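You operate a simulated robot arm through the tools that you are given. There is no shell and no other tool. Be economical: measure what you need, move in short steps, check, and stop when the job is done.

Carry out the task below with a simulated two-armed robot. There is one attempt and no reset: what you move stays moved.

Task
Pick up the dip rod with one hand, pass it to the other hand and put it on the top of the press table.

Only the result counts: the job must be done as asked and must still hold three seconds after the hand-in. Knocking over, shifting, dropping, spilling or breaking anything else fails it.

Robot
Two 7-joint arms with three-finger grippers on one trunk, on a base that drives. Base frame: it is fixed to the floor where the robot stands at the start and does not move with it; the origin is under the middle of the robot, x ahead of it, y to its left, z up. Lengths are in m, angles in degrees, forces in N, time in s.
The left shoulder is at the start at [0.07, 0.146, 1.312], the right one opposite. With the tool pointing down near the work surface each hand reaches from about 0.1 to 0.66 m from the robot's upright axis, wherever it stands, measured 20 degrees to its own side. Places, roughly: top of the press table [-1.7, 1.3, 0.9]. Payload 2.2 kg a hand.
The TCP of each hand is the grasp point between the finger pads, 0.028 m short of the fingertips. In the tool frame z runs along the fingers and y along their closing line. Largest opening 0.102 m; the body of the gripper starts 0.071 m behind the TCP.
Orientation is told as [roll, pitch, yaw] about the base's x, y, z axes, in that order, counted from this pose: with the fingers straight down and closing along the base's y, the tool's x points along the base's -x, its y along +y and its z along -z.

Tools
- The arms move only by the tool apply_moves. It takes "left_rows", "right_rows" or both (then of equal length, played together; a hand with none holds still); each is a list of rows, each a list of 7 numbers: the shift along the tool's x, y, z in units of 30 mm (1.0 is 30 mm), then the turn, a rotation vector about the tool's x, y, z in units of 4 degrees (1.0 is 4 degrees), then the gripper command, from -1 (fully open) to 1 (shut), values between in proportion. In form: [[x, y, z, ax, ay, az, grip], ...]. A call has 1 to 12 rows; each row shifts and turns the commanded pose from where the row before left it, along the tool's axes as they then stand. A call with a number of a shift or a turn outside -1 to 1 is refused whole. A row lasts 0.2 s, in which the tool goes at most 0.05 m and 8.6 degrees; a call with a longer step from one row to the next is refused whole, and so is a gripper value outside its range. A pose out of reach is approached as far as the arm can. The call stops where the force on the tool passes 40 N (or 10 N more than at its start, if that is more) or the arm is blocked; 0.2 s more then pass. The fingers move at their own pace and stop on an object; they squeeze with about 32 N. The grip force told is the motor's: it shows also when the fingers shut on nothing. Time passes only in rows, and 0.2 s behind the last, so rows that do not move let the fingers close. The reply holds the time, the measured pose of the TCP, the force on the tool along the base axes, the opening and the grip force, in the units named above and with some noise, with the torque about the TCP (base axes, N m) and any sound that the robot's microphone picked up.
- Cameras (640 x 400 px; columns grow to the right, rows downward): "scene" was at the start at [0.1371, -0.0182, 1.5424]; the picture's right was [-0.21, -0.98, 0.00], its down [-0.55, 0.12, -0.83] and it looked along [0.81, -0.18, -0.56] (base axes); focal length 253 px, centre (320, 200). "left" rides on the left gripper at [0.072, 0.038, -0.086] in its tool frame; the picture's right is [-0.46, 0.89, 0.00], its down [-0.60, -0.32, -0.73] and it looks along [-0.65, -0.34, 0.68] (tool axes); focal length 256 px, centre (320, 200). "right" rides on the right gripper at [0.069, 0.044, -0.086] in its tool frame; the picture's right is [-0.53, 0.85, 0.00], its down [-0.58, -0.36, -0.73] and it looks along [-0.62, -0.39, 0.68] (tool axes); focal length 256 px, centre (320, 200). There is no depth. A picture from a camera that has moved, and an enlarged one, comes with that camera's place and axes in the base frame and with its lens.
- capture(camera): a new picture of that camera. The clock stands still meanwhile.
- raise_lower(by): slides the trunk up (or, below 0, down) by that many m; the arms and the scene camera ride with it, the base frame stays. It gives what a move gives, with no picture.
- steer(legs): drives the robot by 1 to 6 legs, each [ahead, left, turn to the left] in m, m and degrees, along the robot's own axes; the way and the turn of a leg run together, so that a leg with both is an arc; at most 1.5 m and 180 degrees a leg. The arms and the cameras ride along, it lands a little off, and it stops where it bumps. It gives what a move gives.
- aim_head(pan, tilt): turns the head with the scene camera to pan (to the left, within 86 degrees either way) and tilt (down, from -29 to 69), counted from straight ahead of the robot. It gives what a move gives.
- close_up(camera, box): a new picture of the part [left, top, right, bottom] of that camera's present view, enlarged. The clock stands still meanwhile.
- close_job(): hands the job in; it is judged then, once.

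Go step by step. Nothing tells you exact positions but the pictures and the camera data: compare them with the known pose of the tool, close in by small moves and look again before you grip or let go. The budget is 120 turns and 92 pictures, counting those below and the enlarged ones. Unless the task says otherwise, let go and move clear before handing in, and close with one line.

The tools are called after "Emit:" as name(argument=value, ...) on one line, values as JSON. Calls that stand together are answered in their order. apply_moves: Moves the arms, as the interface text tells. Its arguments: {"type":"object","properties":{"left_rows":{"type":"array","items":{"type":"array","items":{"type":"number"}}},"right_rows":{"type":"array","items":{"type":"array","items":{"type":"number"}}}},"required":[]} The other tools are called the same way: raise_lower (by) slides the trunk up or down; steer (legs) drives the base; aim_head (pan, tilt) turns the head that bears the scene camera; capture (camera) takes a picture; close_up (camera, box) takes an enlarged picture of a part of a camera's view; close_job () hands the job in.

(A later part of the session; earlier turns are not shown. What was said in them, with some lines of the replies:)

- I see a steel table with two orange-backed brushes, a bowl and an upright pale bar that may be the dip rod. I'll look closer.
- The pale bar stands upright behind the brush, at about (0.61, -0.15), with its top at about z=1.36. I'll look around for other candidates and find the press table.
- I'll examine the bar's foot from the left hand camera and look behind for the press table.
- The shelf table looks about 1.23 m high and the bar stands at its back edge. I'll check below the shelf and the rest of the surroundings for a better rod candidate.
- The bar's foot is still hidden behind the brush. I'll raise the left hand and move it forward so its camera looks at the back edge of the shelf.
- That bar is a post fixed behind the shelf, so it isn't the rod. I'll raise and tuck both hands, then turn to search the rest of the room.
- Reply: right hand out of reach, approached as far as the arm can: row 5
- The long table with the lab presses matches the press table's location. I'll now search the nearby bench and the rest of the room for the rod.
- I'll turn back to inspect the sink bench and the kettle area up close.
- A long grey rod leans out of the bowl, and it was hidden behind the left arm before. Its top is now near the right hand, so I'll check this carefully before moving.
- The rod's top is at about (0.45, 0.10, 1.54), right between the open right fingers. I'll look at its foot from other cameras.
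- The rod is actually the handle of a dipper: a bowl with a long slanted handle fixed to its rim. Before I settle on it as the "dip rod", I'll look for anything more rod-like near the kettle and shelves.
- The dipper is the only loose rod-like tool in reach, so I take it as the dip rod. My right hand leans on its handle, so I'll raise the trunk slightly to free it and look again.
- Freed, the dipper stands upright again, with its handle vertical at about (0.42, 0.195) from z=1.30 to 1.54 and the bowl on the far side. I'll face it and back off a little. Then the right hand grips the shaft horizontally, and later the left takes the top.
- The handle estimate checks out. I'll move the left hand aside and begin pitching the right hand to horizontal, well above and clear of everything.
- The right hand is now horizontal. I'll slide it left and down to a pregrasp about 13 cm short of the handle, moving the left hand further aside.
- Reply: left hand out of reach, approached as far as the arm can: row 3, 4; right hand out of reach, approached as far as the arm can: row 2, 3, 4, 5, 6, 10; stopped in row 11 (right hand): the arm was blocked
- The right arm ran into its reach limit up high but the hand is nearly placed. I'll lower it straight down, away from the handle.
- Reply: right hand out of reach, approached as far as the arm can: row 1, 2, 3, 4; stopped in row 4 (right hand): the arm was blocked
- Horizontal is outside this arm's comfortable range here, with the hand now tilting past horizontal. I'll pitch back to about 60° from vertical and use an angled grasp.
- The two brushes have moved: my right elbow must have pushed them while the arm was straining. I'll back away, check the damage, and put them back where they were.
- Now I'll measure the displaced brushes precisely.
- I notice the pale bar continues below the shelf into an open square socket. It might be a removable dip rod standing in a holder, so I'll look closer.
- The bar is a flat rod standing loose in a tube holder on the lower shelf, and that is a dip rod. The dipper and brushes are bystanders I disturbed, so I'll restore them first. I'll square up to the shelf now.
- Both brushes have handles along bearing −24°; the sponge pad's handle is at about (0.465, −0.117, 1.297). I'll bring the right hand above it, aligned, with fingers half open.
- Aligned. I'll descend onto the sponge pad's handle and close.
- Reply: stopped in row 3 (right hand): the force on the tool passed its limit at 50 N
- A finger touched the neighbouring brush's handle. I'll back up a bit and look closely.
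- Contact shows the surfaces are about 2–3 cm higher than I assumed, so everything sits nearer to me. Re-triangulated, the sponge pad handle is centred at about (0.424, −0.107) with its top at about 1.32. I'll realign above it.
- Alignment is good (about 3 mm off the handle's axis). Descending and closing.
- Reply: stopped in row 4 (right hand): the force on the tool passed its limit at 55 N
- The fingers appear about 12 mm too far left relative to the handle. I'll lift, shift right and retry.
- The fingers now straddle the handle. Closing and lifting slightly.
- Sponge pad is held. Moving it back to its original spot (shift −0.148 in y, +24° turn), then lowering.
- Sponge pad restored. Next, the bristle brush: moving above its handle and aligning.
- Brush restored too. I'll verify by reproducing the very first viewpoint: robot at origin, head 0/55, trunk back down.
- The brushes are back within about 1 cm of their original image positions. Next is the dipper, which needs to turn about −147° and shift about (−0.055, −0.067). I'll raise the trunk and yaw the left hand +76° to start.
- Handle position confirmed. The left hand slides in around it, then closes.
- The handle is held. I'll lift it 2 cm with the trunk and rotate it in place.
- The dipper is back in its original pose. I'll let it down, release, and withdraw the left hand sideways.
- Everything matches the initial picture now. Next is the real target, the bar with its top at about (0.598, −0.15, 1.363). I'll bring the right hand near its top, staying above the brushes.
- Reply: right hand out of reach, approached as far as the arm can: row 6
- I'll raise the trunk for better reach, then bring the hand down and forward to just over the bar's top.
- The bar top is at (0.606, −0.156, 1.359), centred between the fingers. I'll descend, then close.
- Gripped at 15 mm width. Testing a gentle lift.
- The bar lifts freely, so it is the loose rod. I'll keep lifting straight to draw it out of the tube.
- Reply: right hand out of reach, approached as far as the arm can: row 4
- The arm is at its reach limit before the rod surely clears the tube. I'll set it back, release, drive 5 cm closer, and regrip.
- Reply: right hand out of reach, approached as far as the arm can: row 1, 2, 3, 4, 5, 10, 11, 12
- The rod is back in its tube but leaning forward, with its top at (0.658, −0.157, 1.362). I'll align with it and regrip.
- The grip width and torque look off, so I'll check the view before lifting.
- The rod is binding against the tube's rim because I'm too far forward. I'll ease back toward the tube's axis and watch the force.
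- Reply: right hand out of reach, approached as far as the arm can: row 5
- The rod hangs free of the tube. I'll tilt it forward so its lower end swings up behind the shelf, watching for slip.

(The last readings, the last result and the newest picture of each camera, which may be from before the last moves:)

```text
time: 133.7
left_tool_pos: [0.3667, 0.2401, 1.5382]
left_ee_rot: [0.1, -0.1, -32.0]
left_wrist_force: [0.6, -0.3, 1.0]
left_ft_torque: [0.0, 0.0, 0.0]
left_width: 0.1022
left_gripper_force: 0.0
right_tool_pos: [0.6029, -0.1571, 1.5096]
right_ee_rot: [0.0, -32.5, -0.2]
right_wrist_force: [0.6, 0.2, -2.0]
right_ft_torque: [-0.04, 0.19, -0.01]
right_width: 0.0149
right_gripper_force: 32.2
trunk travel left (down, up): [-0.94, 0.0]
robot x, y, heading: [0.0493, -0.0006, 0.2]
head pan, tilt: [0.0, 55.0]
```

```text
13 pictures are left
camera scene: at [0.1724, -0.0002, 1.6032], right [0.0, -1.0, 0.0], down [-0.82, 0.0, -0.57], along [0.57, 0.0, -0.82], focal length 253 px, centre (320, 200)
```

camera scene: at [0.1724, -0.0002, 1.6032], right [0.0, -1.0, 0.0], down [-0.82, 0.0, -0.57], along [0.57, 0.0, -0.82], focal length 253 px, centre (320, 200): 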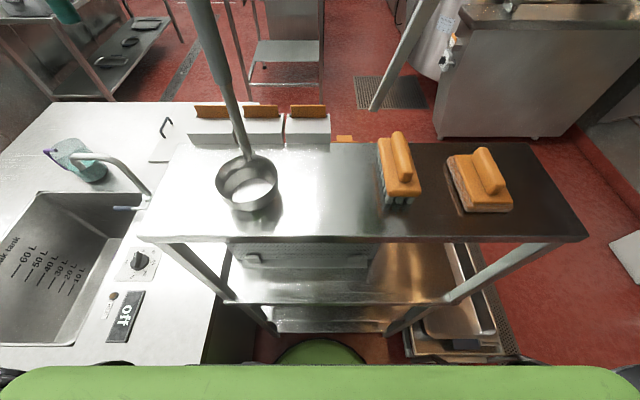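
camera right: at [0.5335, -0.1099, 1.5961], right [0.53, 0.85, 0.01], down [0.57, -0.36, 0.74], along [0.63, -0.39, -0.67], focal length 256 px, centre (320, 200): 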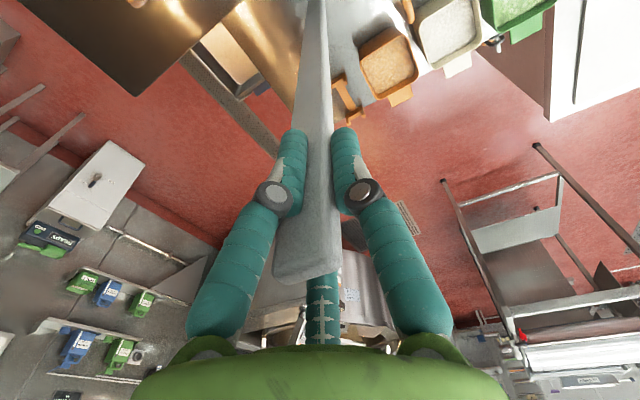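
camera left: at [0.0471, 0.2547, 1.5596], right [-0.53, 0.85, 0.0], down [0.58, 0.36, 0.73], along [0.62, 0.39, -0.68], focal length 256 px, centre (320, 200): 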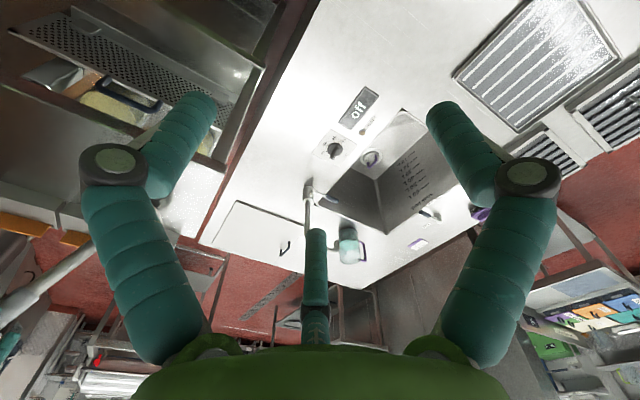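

No slip: the rod follows the hand. Continue tilting.

Emit:
apply_moves(right_rows=[[0, 0, 0, 0, -1, 0, 1], [0, 0, 0, 0, -1, 0, 1], [0, 0, 0, 0, -1, 0, 1], [0, 0, 0, 0, -1, 0, 1], [0, 0, 0, 0, -1, 0, 1], [0, 0, 0, 0, -1, 0, 1], [0, 0, 0, 0, -1, 0, 1], [0, 0, 0, 0, -1, 0, 1], [0, 0, 0, 0, -1, 0, 1], [0, 0, 0, 0, -1, 0, 1], [0, 0, 0, 0, -1, 0, 1]])

Emit:
aim_head(pan=-15, tilt=25)

Emit:
capture(camera="scene")

```text
time: 136.1
left_tool_pos: [0.3692, 0.2408, 1.5363]
left_ee_rot: [0.1, -0.1, -32.0]
left_wrist_force: [-0.4, 0.2, -0.8]
left_ft_torque: [-0.01, 0.01, -0.03]
left_width: 0.1019
left_gripper_force: 0.0
right_tool_pos: [0.6023, -0.1574, 1.5096]
right_ee_rot: [-0.1, -76.6, -0.1]
right_wrist_force: [0.1, 1.0, -2.5]
right_ft_torque: [0.03, 0.4, 0.01]
right_width: 0.0147
right_gripper_force: 31.7
trunk travel left (down, up): [-0.94, 0.0]
robot x, y, heading: [0.0502, -0.0002, 0.1]
head pan, tilt: [0.0, 55.0]
```

```text
time: 137.1
left_tool_pos: [0.3675, 0.2423, 1.5361]
left_ee_rot: [0.0, -0.1, -32.0]
left_wrist_force: [-0.9, -0.6, -0.3]
left_ft_torque: [0.01, 0.02, 0.01]
left_width: 0.1018
left_gripper_force: 0.0
right_tool_pos: [0.6023, -0.1575, 1.5101]
right_ee_rot: [-0.4, -76.5, 0.0]
right_wrist_force: [-0.5, 0.7, -1.2]
right_ft_torque: [-0.01, 0.39, 0.0]
right_width: 0.0147
right_gripper_force: 32.4
trunk travel left (down, up): [-0.94, 0.0]
robot x, y, heading: [0.0471, -0.0037, 0.1]
head pan, tilt: [-15.0, 25.0]
```

```text
12 pictures are left
camera scene: at [0.1893, -0.0229, 1.6471], right [-0.26, -0.97, 0.0], down [-0.41, 0.11, -0.91], along [0.88, -0.23, -0.42], focal length 253 px, centre (320, 200)
```

scene: 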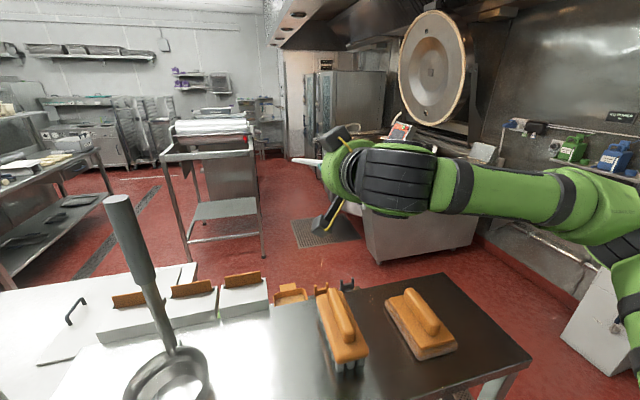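

The rod is nearly horizontal, well above the shelf items. I'll back straight away from the shelf.

Emit:
steer(legs=[[-0.65, 0, 0]])

Emit:
apply_moves(right_rows=[[0.7, -0.67, -0.57, 0, 0, 0, 1], [0.7, -0.67, -0.57, 0, 0, 0, 1], [0.7, -0.67, -0.57, 0, 0, 0, 1], [0.7, -0.67, -0.57, 0, 0, 0, 1], [0.7, -0.67, -0.57, 0, 0, 0, 1], [0.7, -0.67, -0.57, 0, 0, 0, 1]])

```text
time: 140.7
left_tool_pos: [-0.2795, 0.2413, 1.5361]
left_ee_rot: [0.1, 0.0, -31.9]
left_wrist_force: [0.8, 0.1, 0.0]
left_ft_torque: [0.02, 0.02, 0.0]
left_width: 0.1022
left_gripper_force: 0.1
right_tool_pos: [-0.0454, -0.1577, 1.5104]
right_ee_rot: [-0.3, -76.4, 0.0]
right_wrist_force: [1.0, -0.7, -1.9]
right_ft_torque: [0.01, 0.44, 0.02]
right_width: 0.0146
right_gripper_force: 32.5
trunk travel left (down, up): [-0.94, 0.0]
robot x, y, heading: [-0.6032, 0.0027, 0.2]
head pan, tilt: [-15.0, 25.0]
```

```text
time: 142.1
left_tool_pos: [-0.2836, 0.2396, 1.5372]
left_ee_rot: [0.2, -0.1, -32.1]
left_wrist_force: [0.2, 0.1, 1.3]
left_ft_torque: [-0.01, -0.02, -0.02]
left_width: 0.1023
left_gripper_force: 0.1
right_tool_pos: [-0.1208, -0.2959, 1.4399]
right_ee_rot: [0.0, -76.6, -0.2]
right_wrist_force: [0.4, -0.6, -1.6]
right_ft_torque: [0.03, 0.41, 0.01]
right_width: 0.0147
right_gripper_force: 31.7
right hand out of reach, approached as far as the arm can: row 4, 5, 6
trunk travel left (down, up): [-0.94, 0.0]
robot x, y, heading: [-0.6012, 0.0007, -0.3]
head pan, tilt: [-15.0, 25.0]
```

Now yaw the right hand to the left so the rod lies across in front of me.

Emit:
apply_moves(right_rows=[[0, 0, 0, -0.97, 0, -0.23, 1], [0, 0, 0, -0.97, 0, -0.23, 1], [0, 0, 0, -0.97, 0, -0.23, 1], [0, 0, 0, -0.97, 0, -0.23, 1], [0, 0, 0, -0.97, 0, -0.23, 1], [0, 0, 0, -0.97, 0, -0.23, 1], [0, 0, 0, -0.97, 0, -0.23, 1], [0, 0, 0, -0.97, 0, -0.23, 1], [0, 0, 0, -0.97, 0, -0.23, 1], [0, 0, 0, -0.97, 0, -0.23, 1], [0, 0, 0, -0.97, 0, -0.23, 1], [0, 0, 0, -0.97, 0, -0.23, 1]])

```text
time: 144.7
left_tool_pos: [-0.2809, 0.2411, 1.5362]
left_ee_rot: [-0.1, -0.1, -32.1]
left_wrist_force: [0.0, -0.5, 0.1]
left_ft_torque: [0.03, 0.04, 0.01]
left_width: 0.1021
left_gripper_force: 0.0
right_tool_pos: [-0.1186, -0.2925, 1.4393]
right_ee_rot: [0.1, -76.5, 47.5]
right_wrist_force: [0.1, 0.0, -1.1]
right_ft_torque: [-0.27, 0.28, -0.02]
right_width: 0.0146
right_gripper_force: 32.3
trunk travel left (down, up): [-0.94, 0.0]
robot x, y, heading: [-0.6043, 0.0001, 0.2]
head pan, tilt: [-15.0, 25.0]
```

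Emit:
apply_moves(right_rows=[[0, 0, 0, -0.97, 0, -0.23, 1], [0, 0, 0, -0.97, 0, -0.23, 1], [0, 0, 0, -0.97, 0, -0.23, 1], [0, 0, 0, -0.97, 0, -0.23, 1], [0, 0, 0, -0.97, 0, -0.23, 1], [0, 0, 0, -0.97, 0, -0.23, 1], [0, 0, 0, -0.97, 0, -0.23, 1], [0, 0, 0, -0.97, 0, -0.23, 1], [0, 0, 0, 0, -1, 0, 1], [0, 0, 0, 0, -1, 0, 1], [0, 0, 0, 0, -1, 0, 1]], left_rows=[[0, 0, 0, 0, 0, 1, -1], [0, 0, 0, 0, 0, 1, -1], [0, 0, 0, 0, 0, 1, -1], [0, 0, 0, 0, 0, 1, -1], [0, 0, 0, 0, 0, 1, -1], [0, 0, 0, 0, 0, 1, -1], [0, 0, 0, 0, 0, 1, -1], [0, 0, 0, 0, 0, 1, -1], [0, 0, 0, 0, 0, 1, -1], [0, 0, 0, 0, 0, 1, -1], [0, 0, 0, 0, 0, 1, -1]])

Emit:
apply_moves(left_rows=[[0, 0, 0, 0, 0, 1, -1], [0, 0, 0, 0, 0, 1, -1], [0, 0, 0, 0, 0, 1, -1], [0, 0, 0, 0, 0, 1, -1], [0, 0, 0, 0, 0, 1, -1], [0, 0, 0, 0, 0, 1, -1]])

Emit:
aim_head(pan=0, tilt=25)

Emit:
capture(camera="scene")

```text
time: 147.1
left_tool_pos: [-0.2809, 0.2407, 1.5378]
left_ee_rot: [0.2, 0.0, -76.1]
left_wrist_force: [-0.4, -0.2, 0.0]
left_ft_torque: [0.01, 0.0, 0.01]
left_width: 0.102
left_gripper_force: 0.0
right_tool_pos: [-0.1199, -0.2916, 1.4396]
right_ee_rot: [5.1, -88.6, 74.4]
right_wrist_force: [0.4, -0.1, -2.0]
right_ft_torque: [-0.39, 0.08, 0.03]
right_width: 0.0147
right_gripper_force: 32.0
trunk travel left (down, up): [-0.94, 0.0]
robot x, y, heading: [-0.599, 0.0032, -0.0]
head pan, tilt: [-15.0, 25.0]
```

```text
time: 148.5
left_tool_pos: [-0.2827, 0.2419, 1.5374]
left_ee_rot: [0.0, 0.1, -100.1]
left_wrist_force: [1.3, 0.5, 0.1]
left_ft_torque: [0.02, 0.02, -0.01]
left_width: 0.1022
left_gripper_force: 0.0
right_tool_pos: [-0.1202, -0.292, 1.4386]
right_ee_rot: [4.3, -88.7, 75.2]
right_wrist_force: [-0.6, 0.0, -2.1]
right_ft_torque: [-0.39, 0.05, -0.02]
right_width: 0.0149
right_gripper_force: 32.5
trunk travel left (down, up): [-0.94, 0.0]
robot x, y, heading: [-0.601, -0.0001, -0.3]
head pan, tilt: [-15.0, 25.0]
```

```text
time: 149.2
left_tool_pos: [-0.2819, 0.241, 1.5362]
left_ee_rot: [0.2, 0.0, -100.0]
left_wrist_force: [0.4, -0.5, 0.8]
left_ft_torque: [0.04, -0.04, 0.02]
left_width: 0.1021
left_gripper_force: 0.1
right_tool_pos: [-0.1201, -0.2931, 1.44]
right_ee_rot: [4.4, -88.5, 75.1]
right_wrist_force: [0.7, 1.1, -1.5]
right_ft_torque: [-0.4, 0.08, 0.02]
right_width: 0.0147
right_gripper_force: 31.8
trunk travel left (down, up): [-0.94, 0.0]
robot x, y, heading: [-0.6002, -0.0014, -0.1]
head pan, tilt: [0.0, 25.0]
```

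```text
11 pictures are left
camera scene: at [-0.4575, 0.0013, 1.6472], right [0.0, -1.0, 0.0], down [-0.42, 0.0, -0.91], along [0.91, 0.0, -0.42], focal length 253 px, centre (320, 200)
```

scene: 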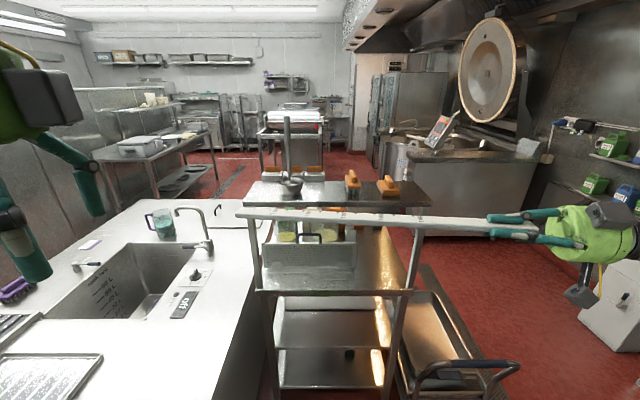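

The rod lies level across in front of me, its tip at about (−0.08, 0.14, 1.45). I'll bring the left hand over a point about 24 cm from the right hand, just above it.

Emit:
apply_moves(left_rows=[[-0.955, 0.9, 0.15, 0, 0, 0, -1], [-0.955, 0.9, 0.15, 0, 0, 0, -1], [-0.955, 0.9, 0.15, 0, 0, 0, -1], [-0.955, 0.9, 0.15, 0, 0, 0, -1], [-0.955, 0.9, 0.15, 0, 0, 0, -1], [-0.955, 0.9, 0.15, 0, 0, 0, -1], [-0.955, 0.9, 0.15, 0, 0, 0, -1], [-0.955, 0.9, 0.15, 0, 0, 0, -1], [-0.955, 0.9, 0.15, 0, 0, 0, -1]])

Emit:
capture(camera="left")

Emit:
capture(camera="scene")

```text
time: 151.2
left_tool_pos: [-0.1097, -0.0551, 1.4893]
left_ee_rot: [0.1, 0.2, -100.1]
left_wrist_force: [0.4, 0.1, 0.2]
left_ft_torque: [0.04, 0.02, 0.0]
left_width: 0.102
left_gripper_force: 0.0
left hand out of reach, approached as far as the arm can: row 9
right_tool_pos: [-0.1212, -0.2961, 1.4382]
right_ee_rot: [5.3, -88.7, 74.0]
right_wrist_force: [-0.3, 0.0, -1.0]
right_ft_torque: [-0.38, 0.13, -0.01]
right_width: 0.0148
right_gripper_force: 32.4
trunk travel left (down, up): [-0.94, 0.0]
robot x, y, heading: [-0.605, 0.0039, -0.1]
head pan, tilt: [0.0, 25.0]
```

```text
10 pictures are left
camera left: at [-0.0598, 0.0084, 1.5749], right [0.79, -0.61, 0.0], down [-0.42, -0.54, 0.73], along [-0.45, -0.58, -0.68], focal length 256 px, centre (320, 200)
```

left: 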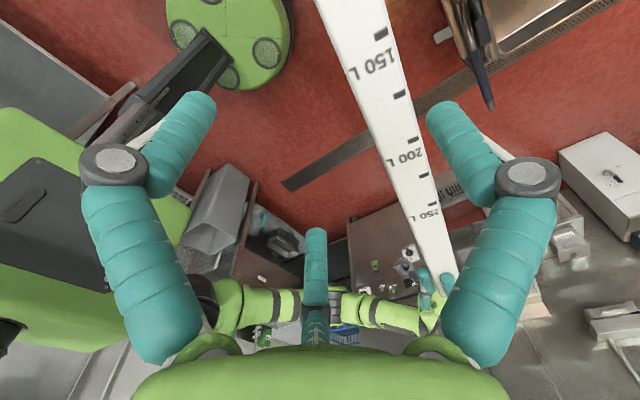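

```text
9 pictures are left
camera scene: at [-0.4582, -0.0032, 1.6472], right [0.0, -1.0, 0.0], down [-0.42, 0.0, -0.91], along [0.91, 0.0, -0.42], focal length 253 px, centre (320, 200)
```

scene: 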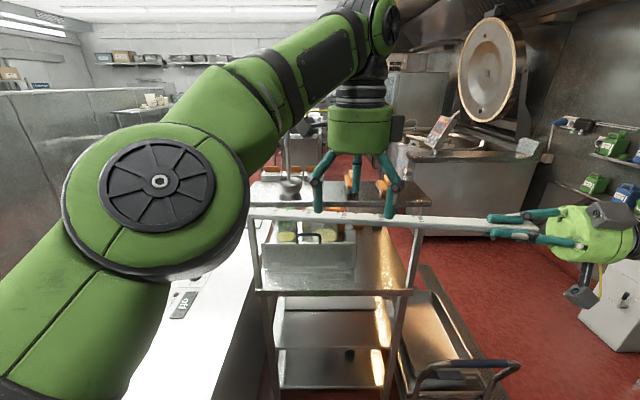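

The litre marks confirm this is the dip rod. The rod's axis is about 4 cm further from me than the left hand, so I'll lower the right hand for better left-arm reach, then align.

Emit:
apply_moves(right_rows=[[0.8, 0, 0, 0, 0, 0, 1], [0.8, 0, 0, 0, 0, 0, 1], [0.8, 0, 0, 0, 0, 0, 1]])

Emit:
apply_moves(left_rows=[[0, 0.2, 0.8, 0, 0, 0, -1], [0, 0.5, 0.5, 0, 0, 0, -1], [-0.15, 0.6, 0.2, 0, 0, 0, -1]])

Emit:
capture(camera="left")

```text
time: 152.0
left_tool_pos: [-0.1086, -0.0522, 1.4877]
left_ee_rot: [0.1, 0.0, -100.2]
left_wrist_force: [0.0, 0.4, 0.1]
left_ft_torque: [0.0, -0.03, 0.01]
left_width: 0.1018
left_gripper_force: 0.0
right_tool_pos: [-0.1193, -0.2948, 1.3664]
right_ee_rot: [1.4, -88.6, 78.2]
right_wrist_force: [0.1, 0.7, -3.3]
right_ft_torque: [-0.41, 0.11, -0.01]
right_width: 0.0149
right_gripper_force: 31.8
trunk travel left (down, up): [-0.94, 0.0]
robot x, y, heading: [-0.5998, 0.0026, 0.0]
head pan, tilt: [0.0, 25.0]
```

```text
time: 152.8
left_tool_pos: [-0.0852, -0.0601, 1.4473]
left_ee_rot: [0.1, 0.1, -100.1]
left_wrist_force: [0.9, -0.6, 0.4]
left_ft_torque: [-0.02, -0.03, -0.01]
left_width: 0.1022
left_gripper_force: 0.1
left hand out of reach, approached as far as the arm can: row 3
right_tool_pos: [-0.1197, -0.2956, 1.3661]
right_ee_rot: [4.3, -88.6, 75.1]
right_wrist_force: [0.3, -0.2, -2.5]
right_ft_torque: [-0.42, 0.1, 0.0]
right_width: 0.0146
right_gripper_force: 31.3
trunk travel left (down, up): [-0.94, 0.0]
robot x, y, heading: [-0.6004, 0.0021, -0.1]
head pan, tilt: [0.0, 25.0]
```

```text
8 pictures are left
camera left: at [-0.0369, 0.0054, 1.5332], right [0.79, -0.61, 0.0], down [-0.42, -0.54, 0.73], along [-0.45, -0.58, -0.68], focal length 256 px, centre (320, 200)
```

left: 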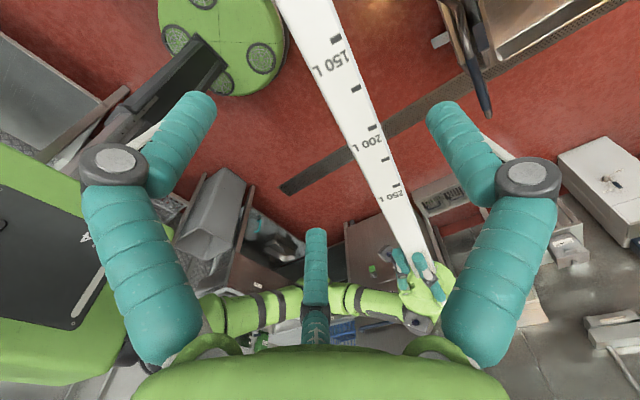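

The rod now lies between the left fingers, offset about 18 mm. Descend around it, correcting, then close the left hand.

Emit:
apply_moves(left_rows=[[0, 0.2, 0.8, 0, 0, 0, -1], [0, 0.2, 0.8, 0, 0, 0, -1], [0, 0.2, 0.85, 0, 0, 0, -1], [0, 0, 0, 0, 0, 0, -1], [0, 0, 0, 0, 0, 0, 0], [0, 0, 0, 0, 0, 0, 1], [0, 0, 0, 0, 0, 0, 1], [0, 0, 0, 0, 0, 0, 1]])

Emit:
capture(camera="scene")

```text
time: 154.6
left_tool_pos: [-0.0705, -0.0616, 1.3722]
left_ee_rot: [0.0, -0.1, -100.4]
left_wrist_force: [-11.7, -5.4, 1.3]
left_ft_torque: [-0.36, 0.2, -1.39]
left_width: 0.0409
left_gripper_force: 32.2
right_tool_pos: [-0.1177, -0.2942, 1.3666]
right_ee_rot: [5.2, -88.5, 74.2]
right_wrist_force: [11.0, 4.2, -5.1]
right_ft_torque: [-0.49, 0.08, -1.16]
right_width: 0.0147
right_gripper_force: 32.3
trunk travel left (down, up): [-0.94, 0.0]
robot x, y, heading: [-0.5992, -0.0002, 0.1]
head pan, tilt: [0.0, 25.0]
```

```text
7 pictures are left
camera scene: at [-0.4576, 0.0014, 1.6472], right [0.0, -1.0, 0.0], down [-0.42, 0.0, -0.91], along [0.91, 0.0, -0.42], focal length 253 px, centre (320, 200)
```

scene: 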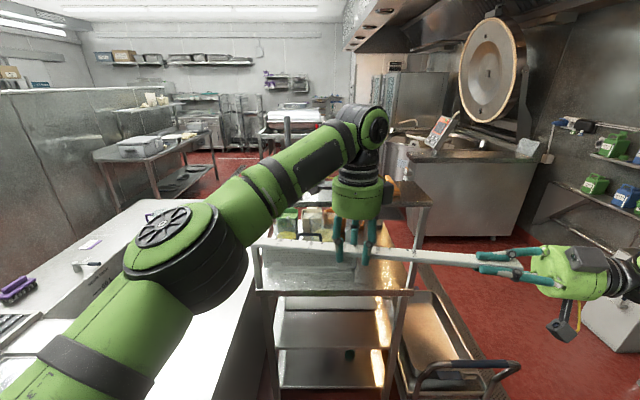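

Both hands now hold the rod. I'll open the right hand and pull it straight off the end.

Emit:
apply_moves(right_rows=[[0, 0, 0, 0, 0, 0, 0], [0, 0, 0, 0, 0, 0, -1], [0, 0, 0, 0, 0, 0, -1], [0, 0, -0.6, 0, 0, 0, -1], [0, 0, -1, 0, 0, 0, -1], [0, 0, -1, 0, 0, 0, -1], [0, 0, -1, 0, 0, 0, -1], [0, 0, -1, 0, 0, 0, -1]], left_rows=[[0, 0, 0, 0, 0, 0, 1], [0, 0, 0, 0, 0, 0, 1], [0, 0, 0, 0, 0, 0, 1], [0, 0, 0, 0, 0, 0, 1], [0, 0, 0, 0, 0, 0, 1], [0, 0, 0, 0, 0, 0, 1], [0, 0, 0, 0, 0, 0, 1], [0, 0, 0, 0, 0, 0, 1]])

Emit:
capture(camera="left")

```text
time: 156.4
left_tool_pos: [-0.0708, -0.0611, 1.3722]
left_ee_rot: [0.0, 0.1, -100.0]
left_wrist_force: [-0.4, 0.5, -0.8]
left_ft_torque: [0.06, 0.0, 0.0]
left_width: 0.0405
left_gripper_force: 31.7
right_tool_pos: [-0.147, -0.4297, 1.3656]
right_ee_rot: [4.2, -88.6, 75.3]
right_wrist_force: [-0.3, -0.2, 0.6]
right_ft_torque: [0.04, 0.0, 0.02]
right_width: 0.1021
right_gripper_force: 0.0
trunk travel left (down, up): [-0.94, 0.0]
robot x, y, heading: [-0.5999, 0.0023, -0.1]
head pan, tilt: [0.0, 25.0]
```

```text
6 pictures are left
camera left: at [-0.0209, 0.0029, 1.459], right [0.79, -0.61, 0.0], down [-0.42, -0.54, 0.73], along [-0.45, -0.58, -0.68], focal length 256 px, centre (320, 200)
```

left: 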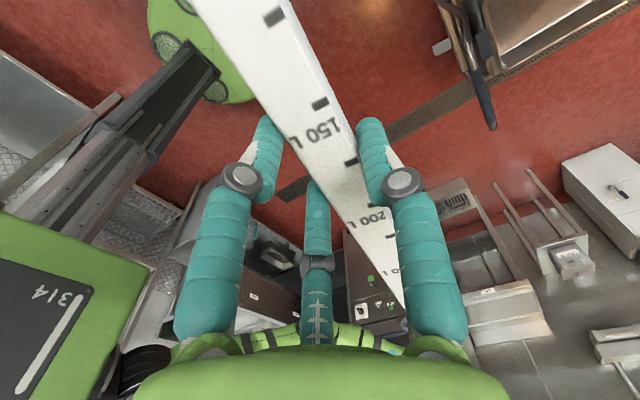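

The handover is done: the left hand holds the rod flat with its broad face up. I'll fold the right hand down and back so it stays clear.

Emit:
apply_moves(right_rows=[[0, 0.3, -0.3, 0, 1, 0, -1], [0, 0.3, -0.3, 0, 1, 0, -1], [0, 0.3, 0, 0, 1, 0, -1], [0, 0.3, 0, 0, 1, 0, -1], [0, 0.4, 0, 0, 1, 0, -1], [0, 0.4, 0, 0, 1, 0, -1], [0, 0.4, 0, 0, 1, 0, -1], [0, 0.4, 0, 0, 1, 0, -1], [0, 0.4, 0, 0, 1, 0, -1], [0, 0.4, 0, 0, 1, 0, -1], [0, 0.4, 0, 0, 1, 0, -1], [0, 0.4, 0, 0, 1, 0, -1]])

Emit:
apply_moves(right_rows=[[0, 0, 0, 0, 1, 0, -1], [0, 0, 0, 0, 1, 0, -1], [0, 0, 0, 0, 1, 0, -1], [0, 0, 0, 0, 1, 0, -1], [0, 0, -0.4, 0, 1, 0, -1], [0, 0, -0.5, 0, 1, 0, -1], [0, 0, -0.5, 0, 1, 0, -1], [0, 0, -0.5, 0, 1, 0, -1], [0, 0, -0.5, 0, 1, 0, -1], [0, 0, -0.5, 0, 1, 0, -1]])

Emit:
steer(legs=[[0, 0, 180]])

Emit:
aim_head(pan=-10, tilt=30)

Emit:
capture(camera="scene")

```text
time: 159.0
left_tool_pos: [-0.0718, -0.0602, 1.3721]
left_ee_rot: [0.1, 0.0, -100.1]
left_wrist_force: [0.0, -0.5, 0.1]
left_ft_torque: [0.03, -0.02, 0.0]
left_width: 0.0402
left_gripper_force: 32.6
right_tool_pos: [-0.278, -0.4245, 1.3732]
right_ee_rot: [0.1, -40.4, 79.3]
right_wrist_force: [0.2, -0.1, 0.4]
right_ft_torque: [0.01, -0.02, -0.01]
right_width: 0.1019
right_gripper_force: 0.1
trunk travel left (down, up): [-0.94, 0.0]
robot x, y, heading: [-0.5982, -0.0003, -0.2]
head pan, tilt: [0.0, 25.0]
```

```text
time: 161.2
left_tool_pos: [-0.0719, -0.0601, 1.3735]
left_ee_rot: [0.2, 0.0, -99.9]
left_wrist_force: [-0.9, 0.2, 0.5]
left_ft_torque: [0.04, -0.04, 0.01]
left_width: 0.0405
left_gripper_force: 32.3
right_tool_pos: [-0.2823, -0.4277, 1.4402]
right_ee_rot: [0.0, -3.4, 79.2]
right_wrist_force: [0.3, 0.6, 0.8]
right_ft_torque: [-0.02, -0.02, 0.0]
right_width: 0.102
right_gripper_force: 0.1
right hand out of reach, approached as far as the arm can: row 5, 6, 7, 8
trunk travel left (down, up): [-0.94, 0.0]
robot x, y, heading: [-0.5986, -0.0001, -0.1]
head pan, tilt: [0.0, 25.0]
```

```text
time: 169.0
left_tool_pos: [-1.1322, 0.0586, 1.3729]
left_ee_rot: [0.1, 0.0, 80.4]
left_wrist_force: [-0.7, -0.8, 0.2]
left_ft_torque: [-0.06, 0.0, -0.01]
left_width: 0.0405
left_gripper_force: 32.0
right_tool_pos: [-0.9259, 0.4283, 1.4379]
right_ee_rot: [0.0, -3.5, -100.3]
right_wrist_force: [0.1, -0.3, 0.1]
right_ft_torque: [-0.03, 0.04, -0.01]
right_width: 0.102
right_gripper_force: 0.0
trunk travel left (down, up): [-0.94, 0.0]
robot x, y, heading: [-0.6006, -0.0003, -179.6]
head pan, tilt: [0.0, 25.0]
```

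```text
time: 169.7
left_tool_pos: [-1.1313, 0.0595, 1.3717]
left_ee_rot: [0.1, 0.1, 80.4]
left_wrist_force: [-0.5, 0.5, -0.3]
left_ft_torque: [-0.05, -0.01, -0.01]
left_width: 0.0403
left_gripper_force: 32.2
right_tool_pos: [-0.9249, 0.4272, 1.4387]
right_ee_rot: [0.1, -3.5, -100.2]
right_wrist_force: [0.3, 0.1, 0.6]
right_ft_torque: [-0.01, 0.0, 0.03]
right_width: 0.102
right_gripper_force: 0.2
trunk travel left (down, up): [-0.94, 0.0]
robot x, y, heading: [-0.6008, -0.0005, -179.7]
head pan, tilt: [-10.0, 30.0]
```

```text
5 pictures are left
camera scene: at [-0.7395, 0.0166, 1.6392], right [0.17, 0.99, 0.0], down [0.49, -0.08, -0.87], along [-0.85, 0.15, -0.5], focal length 253 px, centre (320, 200)
```

scene: 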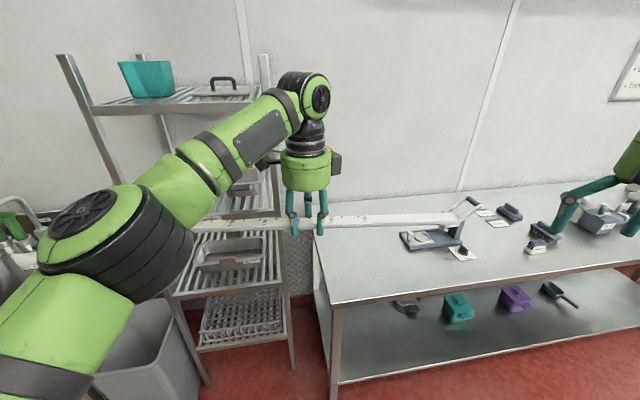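

The table's near-left area is clear: front edge at x≈−1.28, left end at y≈0.155, first device beyond (−1.49, 0.64). I'll drive diagonally so the rod ends up over the front strip at about (−1.40, 0.42).

Emit:
steer(legs=[[0.27, -0.36, 0]])

Emit:
aim_head(pan=-5, tilt=45)

Emit:
raise_lower(by=-0.25)

Emit:
capture(camera="scene")

```text
time: 172.4
left_tool_pos: [-1.4083, 0.4043, 1.3748]
left_ee_rot: [0.2, -0.1, 80.5]
left_wrist_force: [0.7, -0.6, -1.6]
left_ft_torque: [-0.04, -0.01, -0.04]
left_width: 0.0404
left_gripper_force: 31.8
right_tool_pos: [-1.2013, 0.7736, 1.4406]
right_ee_rot: [0.1, -3.4, -100.1]
right_wrist_force: [-0.5, -0.1, -0.6]
right_ft_torque: [0.01, 0.02, 0.0]
right_width: 0.1017
right_gripper_force: 0.0
trunk travel left (down, up): [-0.94, 0.0]
robot x, y, heading: [-0.8756, 0.3477, -179.6]
head pan, tilt: [-10.0, 30.0]
```

```text
time: 173.2
left_tool_pos: [-1.4091, 0.4054, 1.3719]
left_ee_rot: [0.1, 0.0, 80.6]
left_wrist_force: [1.3, -0.1, -1.4]
left_ft_torque: [-0.07, 0.0, 0.01]
left_width: 0.0404
left_gripper_force: 31.7
right_tool_pos: [-1.2031, 0.7756, 1.4393]
right_ee_rot: [0.1, -3.6, -100.1]
right_wrist_force: [-0.5, -0.2, 0.3]
right_ft_torque: [0.04, 0.0, 0.0]
right_width: 0.1018
right_gripper_force: 0.1
trunk travel left (down, up): [-0.94, 0.0]
robot x, y, heading: [-0.8756, 0.3485, -179.3]
head pan, tilt: [-5.0, 45.0]
```

```text
time: 175.8
left_tool_pos: [-1.4094, 0.4063, 1.123]
left_ee_rot: [0.1, 0.0, 80.5]
left_wrist_force: [0.1, -0.3, -1.2]
left_ft_torque: [-0.05, -0.02, -0.01]
left_width: 0.0403
left_gripper_force: 32.1
right_tool_pos: [-1.203, 0.7757, 1.189]
right_ee_rot: [-0.1, -3.5, -100.1]
right_wrist_force: [0.1, 0.1, 0.7]
right_ft_torque: [0.0, 0.02, 0.0]
right_width: 0.1019
right_gripper_force: 0.0
trunk travel left (down, up): [-0.69, 0.25]
robot x, y, heading: [-0.8771, 0.3465, -179.5]
head pan, tilt: [-5.0, 45.0]
```

```text
4 pictures are left
camera scene: at [-1.0082, 0.3559, 1.3666], right [0.08, 1.0, 0.0], down [0.7, -0.06, -0.71], along [-0.7, 0.06, -0.71], focal length 253 px, centre (320, 200)
```

scene: 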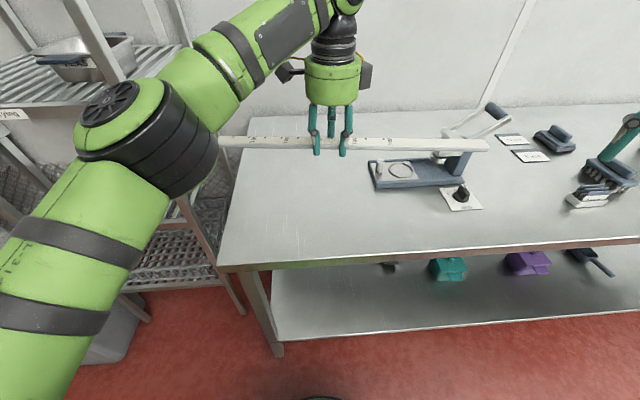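

The rod is positioned over a clear strip. Lowering with the trunk first, then finely with the arm until the fingertips touch.

Emit:
raise_lower(by=-0.165)

Emit:
apply_moves(left_rows=[[0, 0, 0.2, 0, 0, 0, 1], [0, 0, 0.2, 0, 0, 0, 1], [0, 0, 0.2, 0, 0, 0, 1], [0, 0, 0.2, 0, 0, 0, 1]])

Emit:
capture(camera="scene")

```text
time: 177.7
left_tool_pos: [-1.4091, 0.4059, 0.9576]
left_ee_rot: [0.0, 0.0, 80.6]
left_wrist_force: [-0.1, -0.3, -1.9]
left_ft_torque: [-0.03, -0.02, -0.01]
left_width: 0.0403
left_gripper_force: 32.5
right_tool_pos: [-1.2026, 0.7748, 1.0245]
right_ee_rot: [0.0, -3.4, -100.1]
right_wrist_force: [0.2, 0.3, -0.3]
right_ft_torque: [-0.02, -0.02, 0.01]
right_width: 0.1018
right_gripper_force: 0.1
trunk travel left (down, up): [-0.525, 0.415]
robot x, y, heading: [-0.8729, 0.3502, -179.7]
head pan, tilt: [-5.0, 45.0]
```

```text
time: 178.7
left_tool_pos: [-1.4098, 0.4059, 0.9335]
left_ee_rot: [0.0, 0.0, 80.4]
left_wrist_force: [-0.2, -0.1, -3.2]
left_ft_torque: [-0.06, 0.01, -0.01]
left_width: 0.0403
left_gripper_force: 31.7
right_tool_pos: [-1.203, 0.7754, 1.0244]
right_ee_rot: [0.1, -3.5, -100.1]
right_wrist_force: [0.5, -0.5, -0.6]
right_ft_torque: [0.01, -0.01, 0.02]
right_width: 0.1021
right_gripper_force: 0.1
trunk travel left (down, up): [-0.525, 0.415]
robot x, y, heading: [-0.8779, 0.3498, -179.6]
head pan, tilt: [-5.0, 45.0]
```

```text
3 pictures are left
camera scene: at [-1.0084, 0.3559, 1.2016], right [0.08, 1.0, 0.0], down [0.71, -0.06, -0.71], along [-0.7, 0.06, -0.71], focal length 253 px, centre (320, 200)
```

scene: 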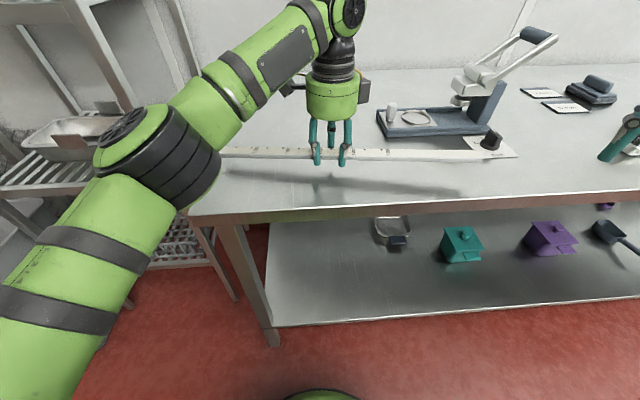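

The shadow shows a small gap left, and the rod's right end is close to the card. I'll shift it 3 cm toward the front edge and continue down.

Emit:
apply_moves(left_rows=[[0, -0.5, 0, 0, 0, 0, 1], [0, -0.5, 0, 0, 0, 0, 1], [0, 0, 0.15, 0, 0, 0, 1], [0, 0, 0.15, 0, 0, 0, 1], [0, 0, 0.15, 0, 0, 0, 1], [0, 0, 0.15, 0, 0, 0, 1]])

```text
time: 180.1
left_tool_pos: [-1.3797, 0.4008, 0.9157]
left_ee_rot: [0.0, 0.0, 80.5]
left_wrist_force: [0.0, -0.6, -2.8]
left_ft_torque: [-0.05, 0.01, 0.02]
left_width: 0.0406
left_gripper_force: 32.4
right_tool_pos: [-1.2034, 0.776, 1.0233]
right_ee_rot: [0.1, -3.4, -100.1]
right_wrist_force: [-0.2, -0.4, 0.2]
right_ft_torque: [0.0, 0.01, 0.0]
right_width: 0.1019
right_gripper_force: 0.0
trunk travel left (down, up): [-0.525, 0.415]
robot x, y, heading: [-0.8787, 0.3487, -179.8]
head pan, tilt: [-5.0, 45.0]
```

Emit:
apply_moves(left_rows=[[0, 0, 0.15, 0, 0, 0, 1], [0, 0, 0.15, 0, 0, 0, 1], [0, 0, 0.15, 0, 0, 0, 1], [0, 0, 0.15, 0, 0, 0, 1], [0, 0, 0.15, 0, 0, 0, 1], [0, 0, 0.15, 0, 0, 0, 1]])

Emit:
close_up(camera="scene", box=[190, 90, 530, 260])

```text
time: 181.0
left_tool_pos: [-1.3794, 0.4007, 0.9069]
left_ee_rot: [1.0, -0.1, 80.4]
left_wrist_force: [5.7, -0.5, 13.0]
left_ft_torque: [-0.61, -0.34, 0.2]
left_width: 0.0404
left_gripper_force: 32.8
right_tool_pos: [-1.2015, 0.775, 1.0253]
right_ee_rot: [-0.1, -3.5, -100.1]
right_wrist_force: [0.3, 0.3, 0.3]
right_ft_torque: [0.01, 0.03, -0.02]
right_width: 0.1022
right_gripper_force: 0.0
trunk travel left (down, up): [-0.525, 0.415]
robot x, y, heading: [-0.8785, 0.347, -179.5]
head pan, tilt: [-5.0, 45.0]
stopped in row 4 (left hand): the force on the tool passed its limit at 45 N (the readings are from after the stop); the commanded pose is now the measured one
```

```text
1.88 times, centred on (360, 175) of scene
camera zoom: at [-1.0061, 0.3559, 1.2018], right [0.08, 1.0, 0.0], down [0.7, -0.06, -0.71], along [-0.71, 0.06, -0.71], focal length 476 px, centre (245, 247)
```

zoom: 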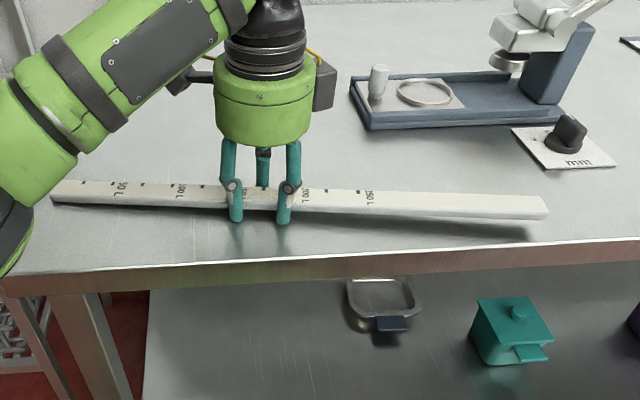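

The rod's left end rests on the tabletop, all of it over the table and clear of the devices. Release and lift away.

Emit:
apply_moves(left_rows=[[0, 0, -0.05, 0, 0, 0, 0.1], [0, 0, 0, 0, 0, 0, -0.2], [0, 0, 0, 0, 0, 0, -0.6], [0, 0, 0, 0, 0, 0, -0.6], [0, 0, -0.5, 0, 0, 0, -0.6], [0, 0, -1, 0, 0, 0, -0.6], [0, 0, -1, 0, 0, 0, -0.6], [0, 0, -1, 0, 0, 0, -0.6], [0, 0, -1, 0, 0, 0, -0.6]])

Emit:
capture(camera="scene")

```text
time: 183.0
left_tool_pos: [-1.3805, 0.4018, 1.046]
left_ee_rot: [0.9, -0.1, 80.4]
left_wrist_force: [1.4, 0.3, 0.1]
left_ft_torque: [0.01, -0.01, 0.0]
left_width: 0.0816
left_gripper_force: 0.1
right_tool_pos: [-1.2023, 0.7754, 1.0244]
right_ee_rot: [0.0, -3.6, -99.9]
right_wrist_force: [0.2, 0.0, 0.3]
right_ft_torque: [-0.03, 0.01, 0.02]
right_width: 0.1018
right_gripper_force: 0.2
trunk travel left (down, up): [-0.525, 0.415]
robot x, y, heading: [-0.8757, 0.35, -179.4]
head pan, tilt: [-5.0, 45.0]
```

```text
1 pictures are left
camera scene: at [-1.0067, 0.3568, 1.2017], right [0.08, 1.0, 0.0], down [0.7, -0.06, -0.71], along [-0.71, 0.06, -0.71], focal length 253 px, centre (320, 200)
```

scene: 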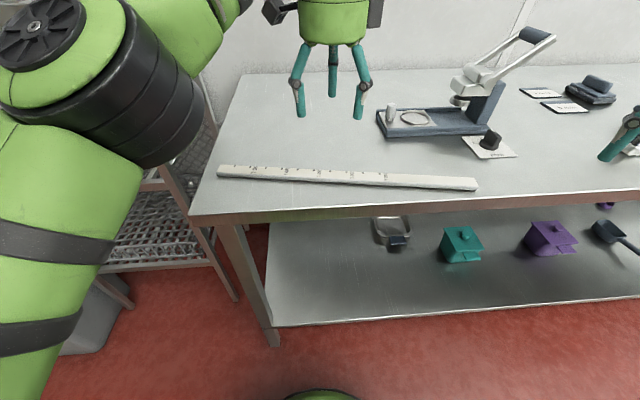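

The dip rod lies flat on the press table, the hands are clear, and nothing on the table was touched. Handing in.

Emit:
close_job()

```text
The job is handed in.
```

The dip rod was picked up with the right hand, passed to the left, and now lies flat on top of the press table with both hands clear. On the way I knocked two brushes and the dipper on the shelf. I put them back to within about 1 cm by eye, but they may not be exactly where they started, which could count against the job.
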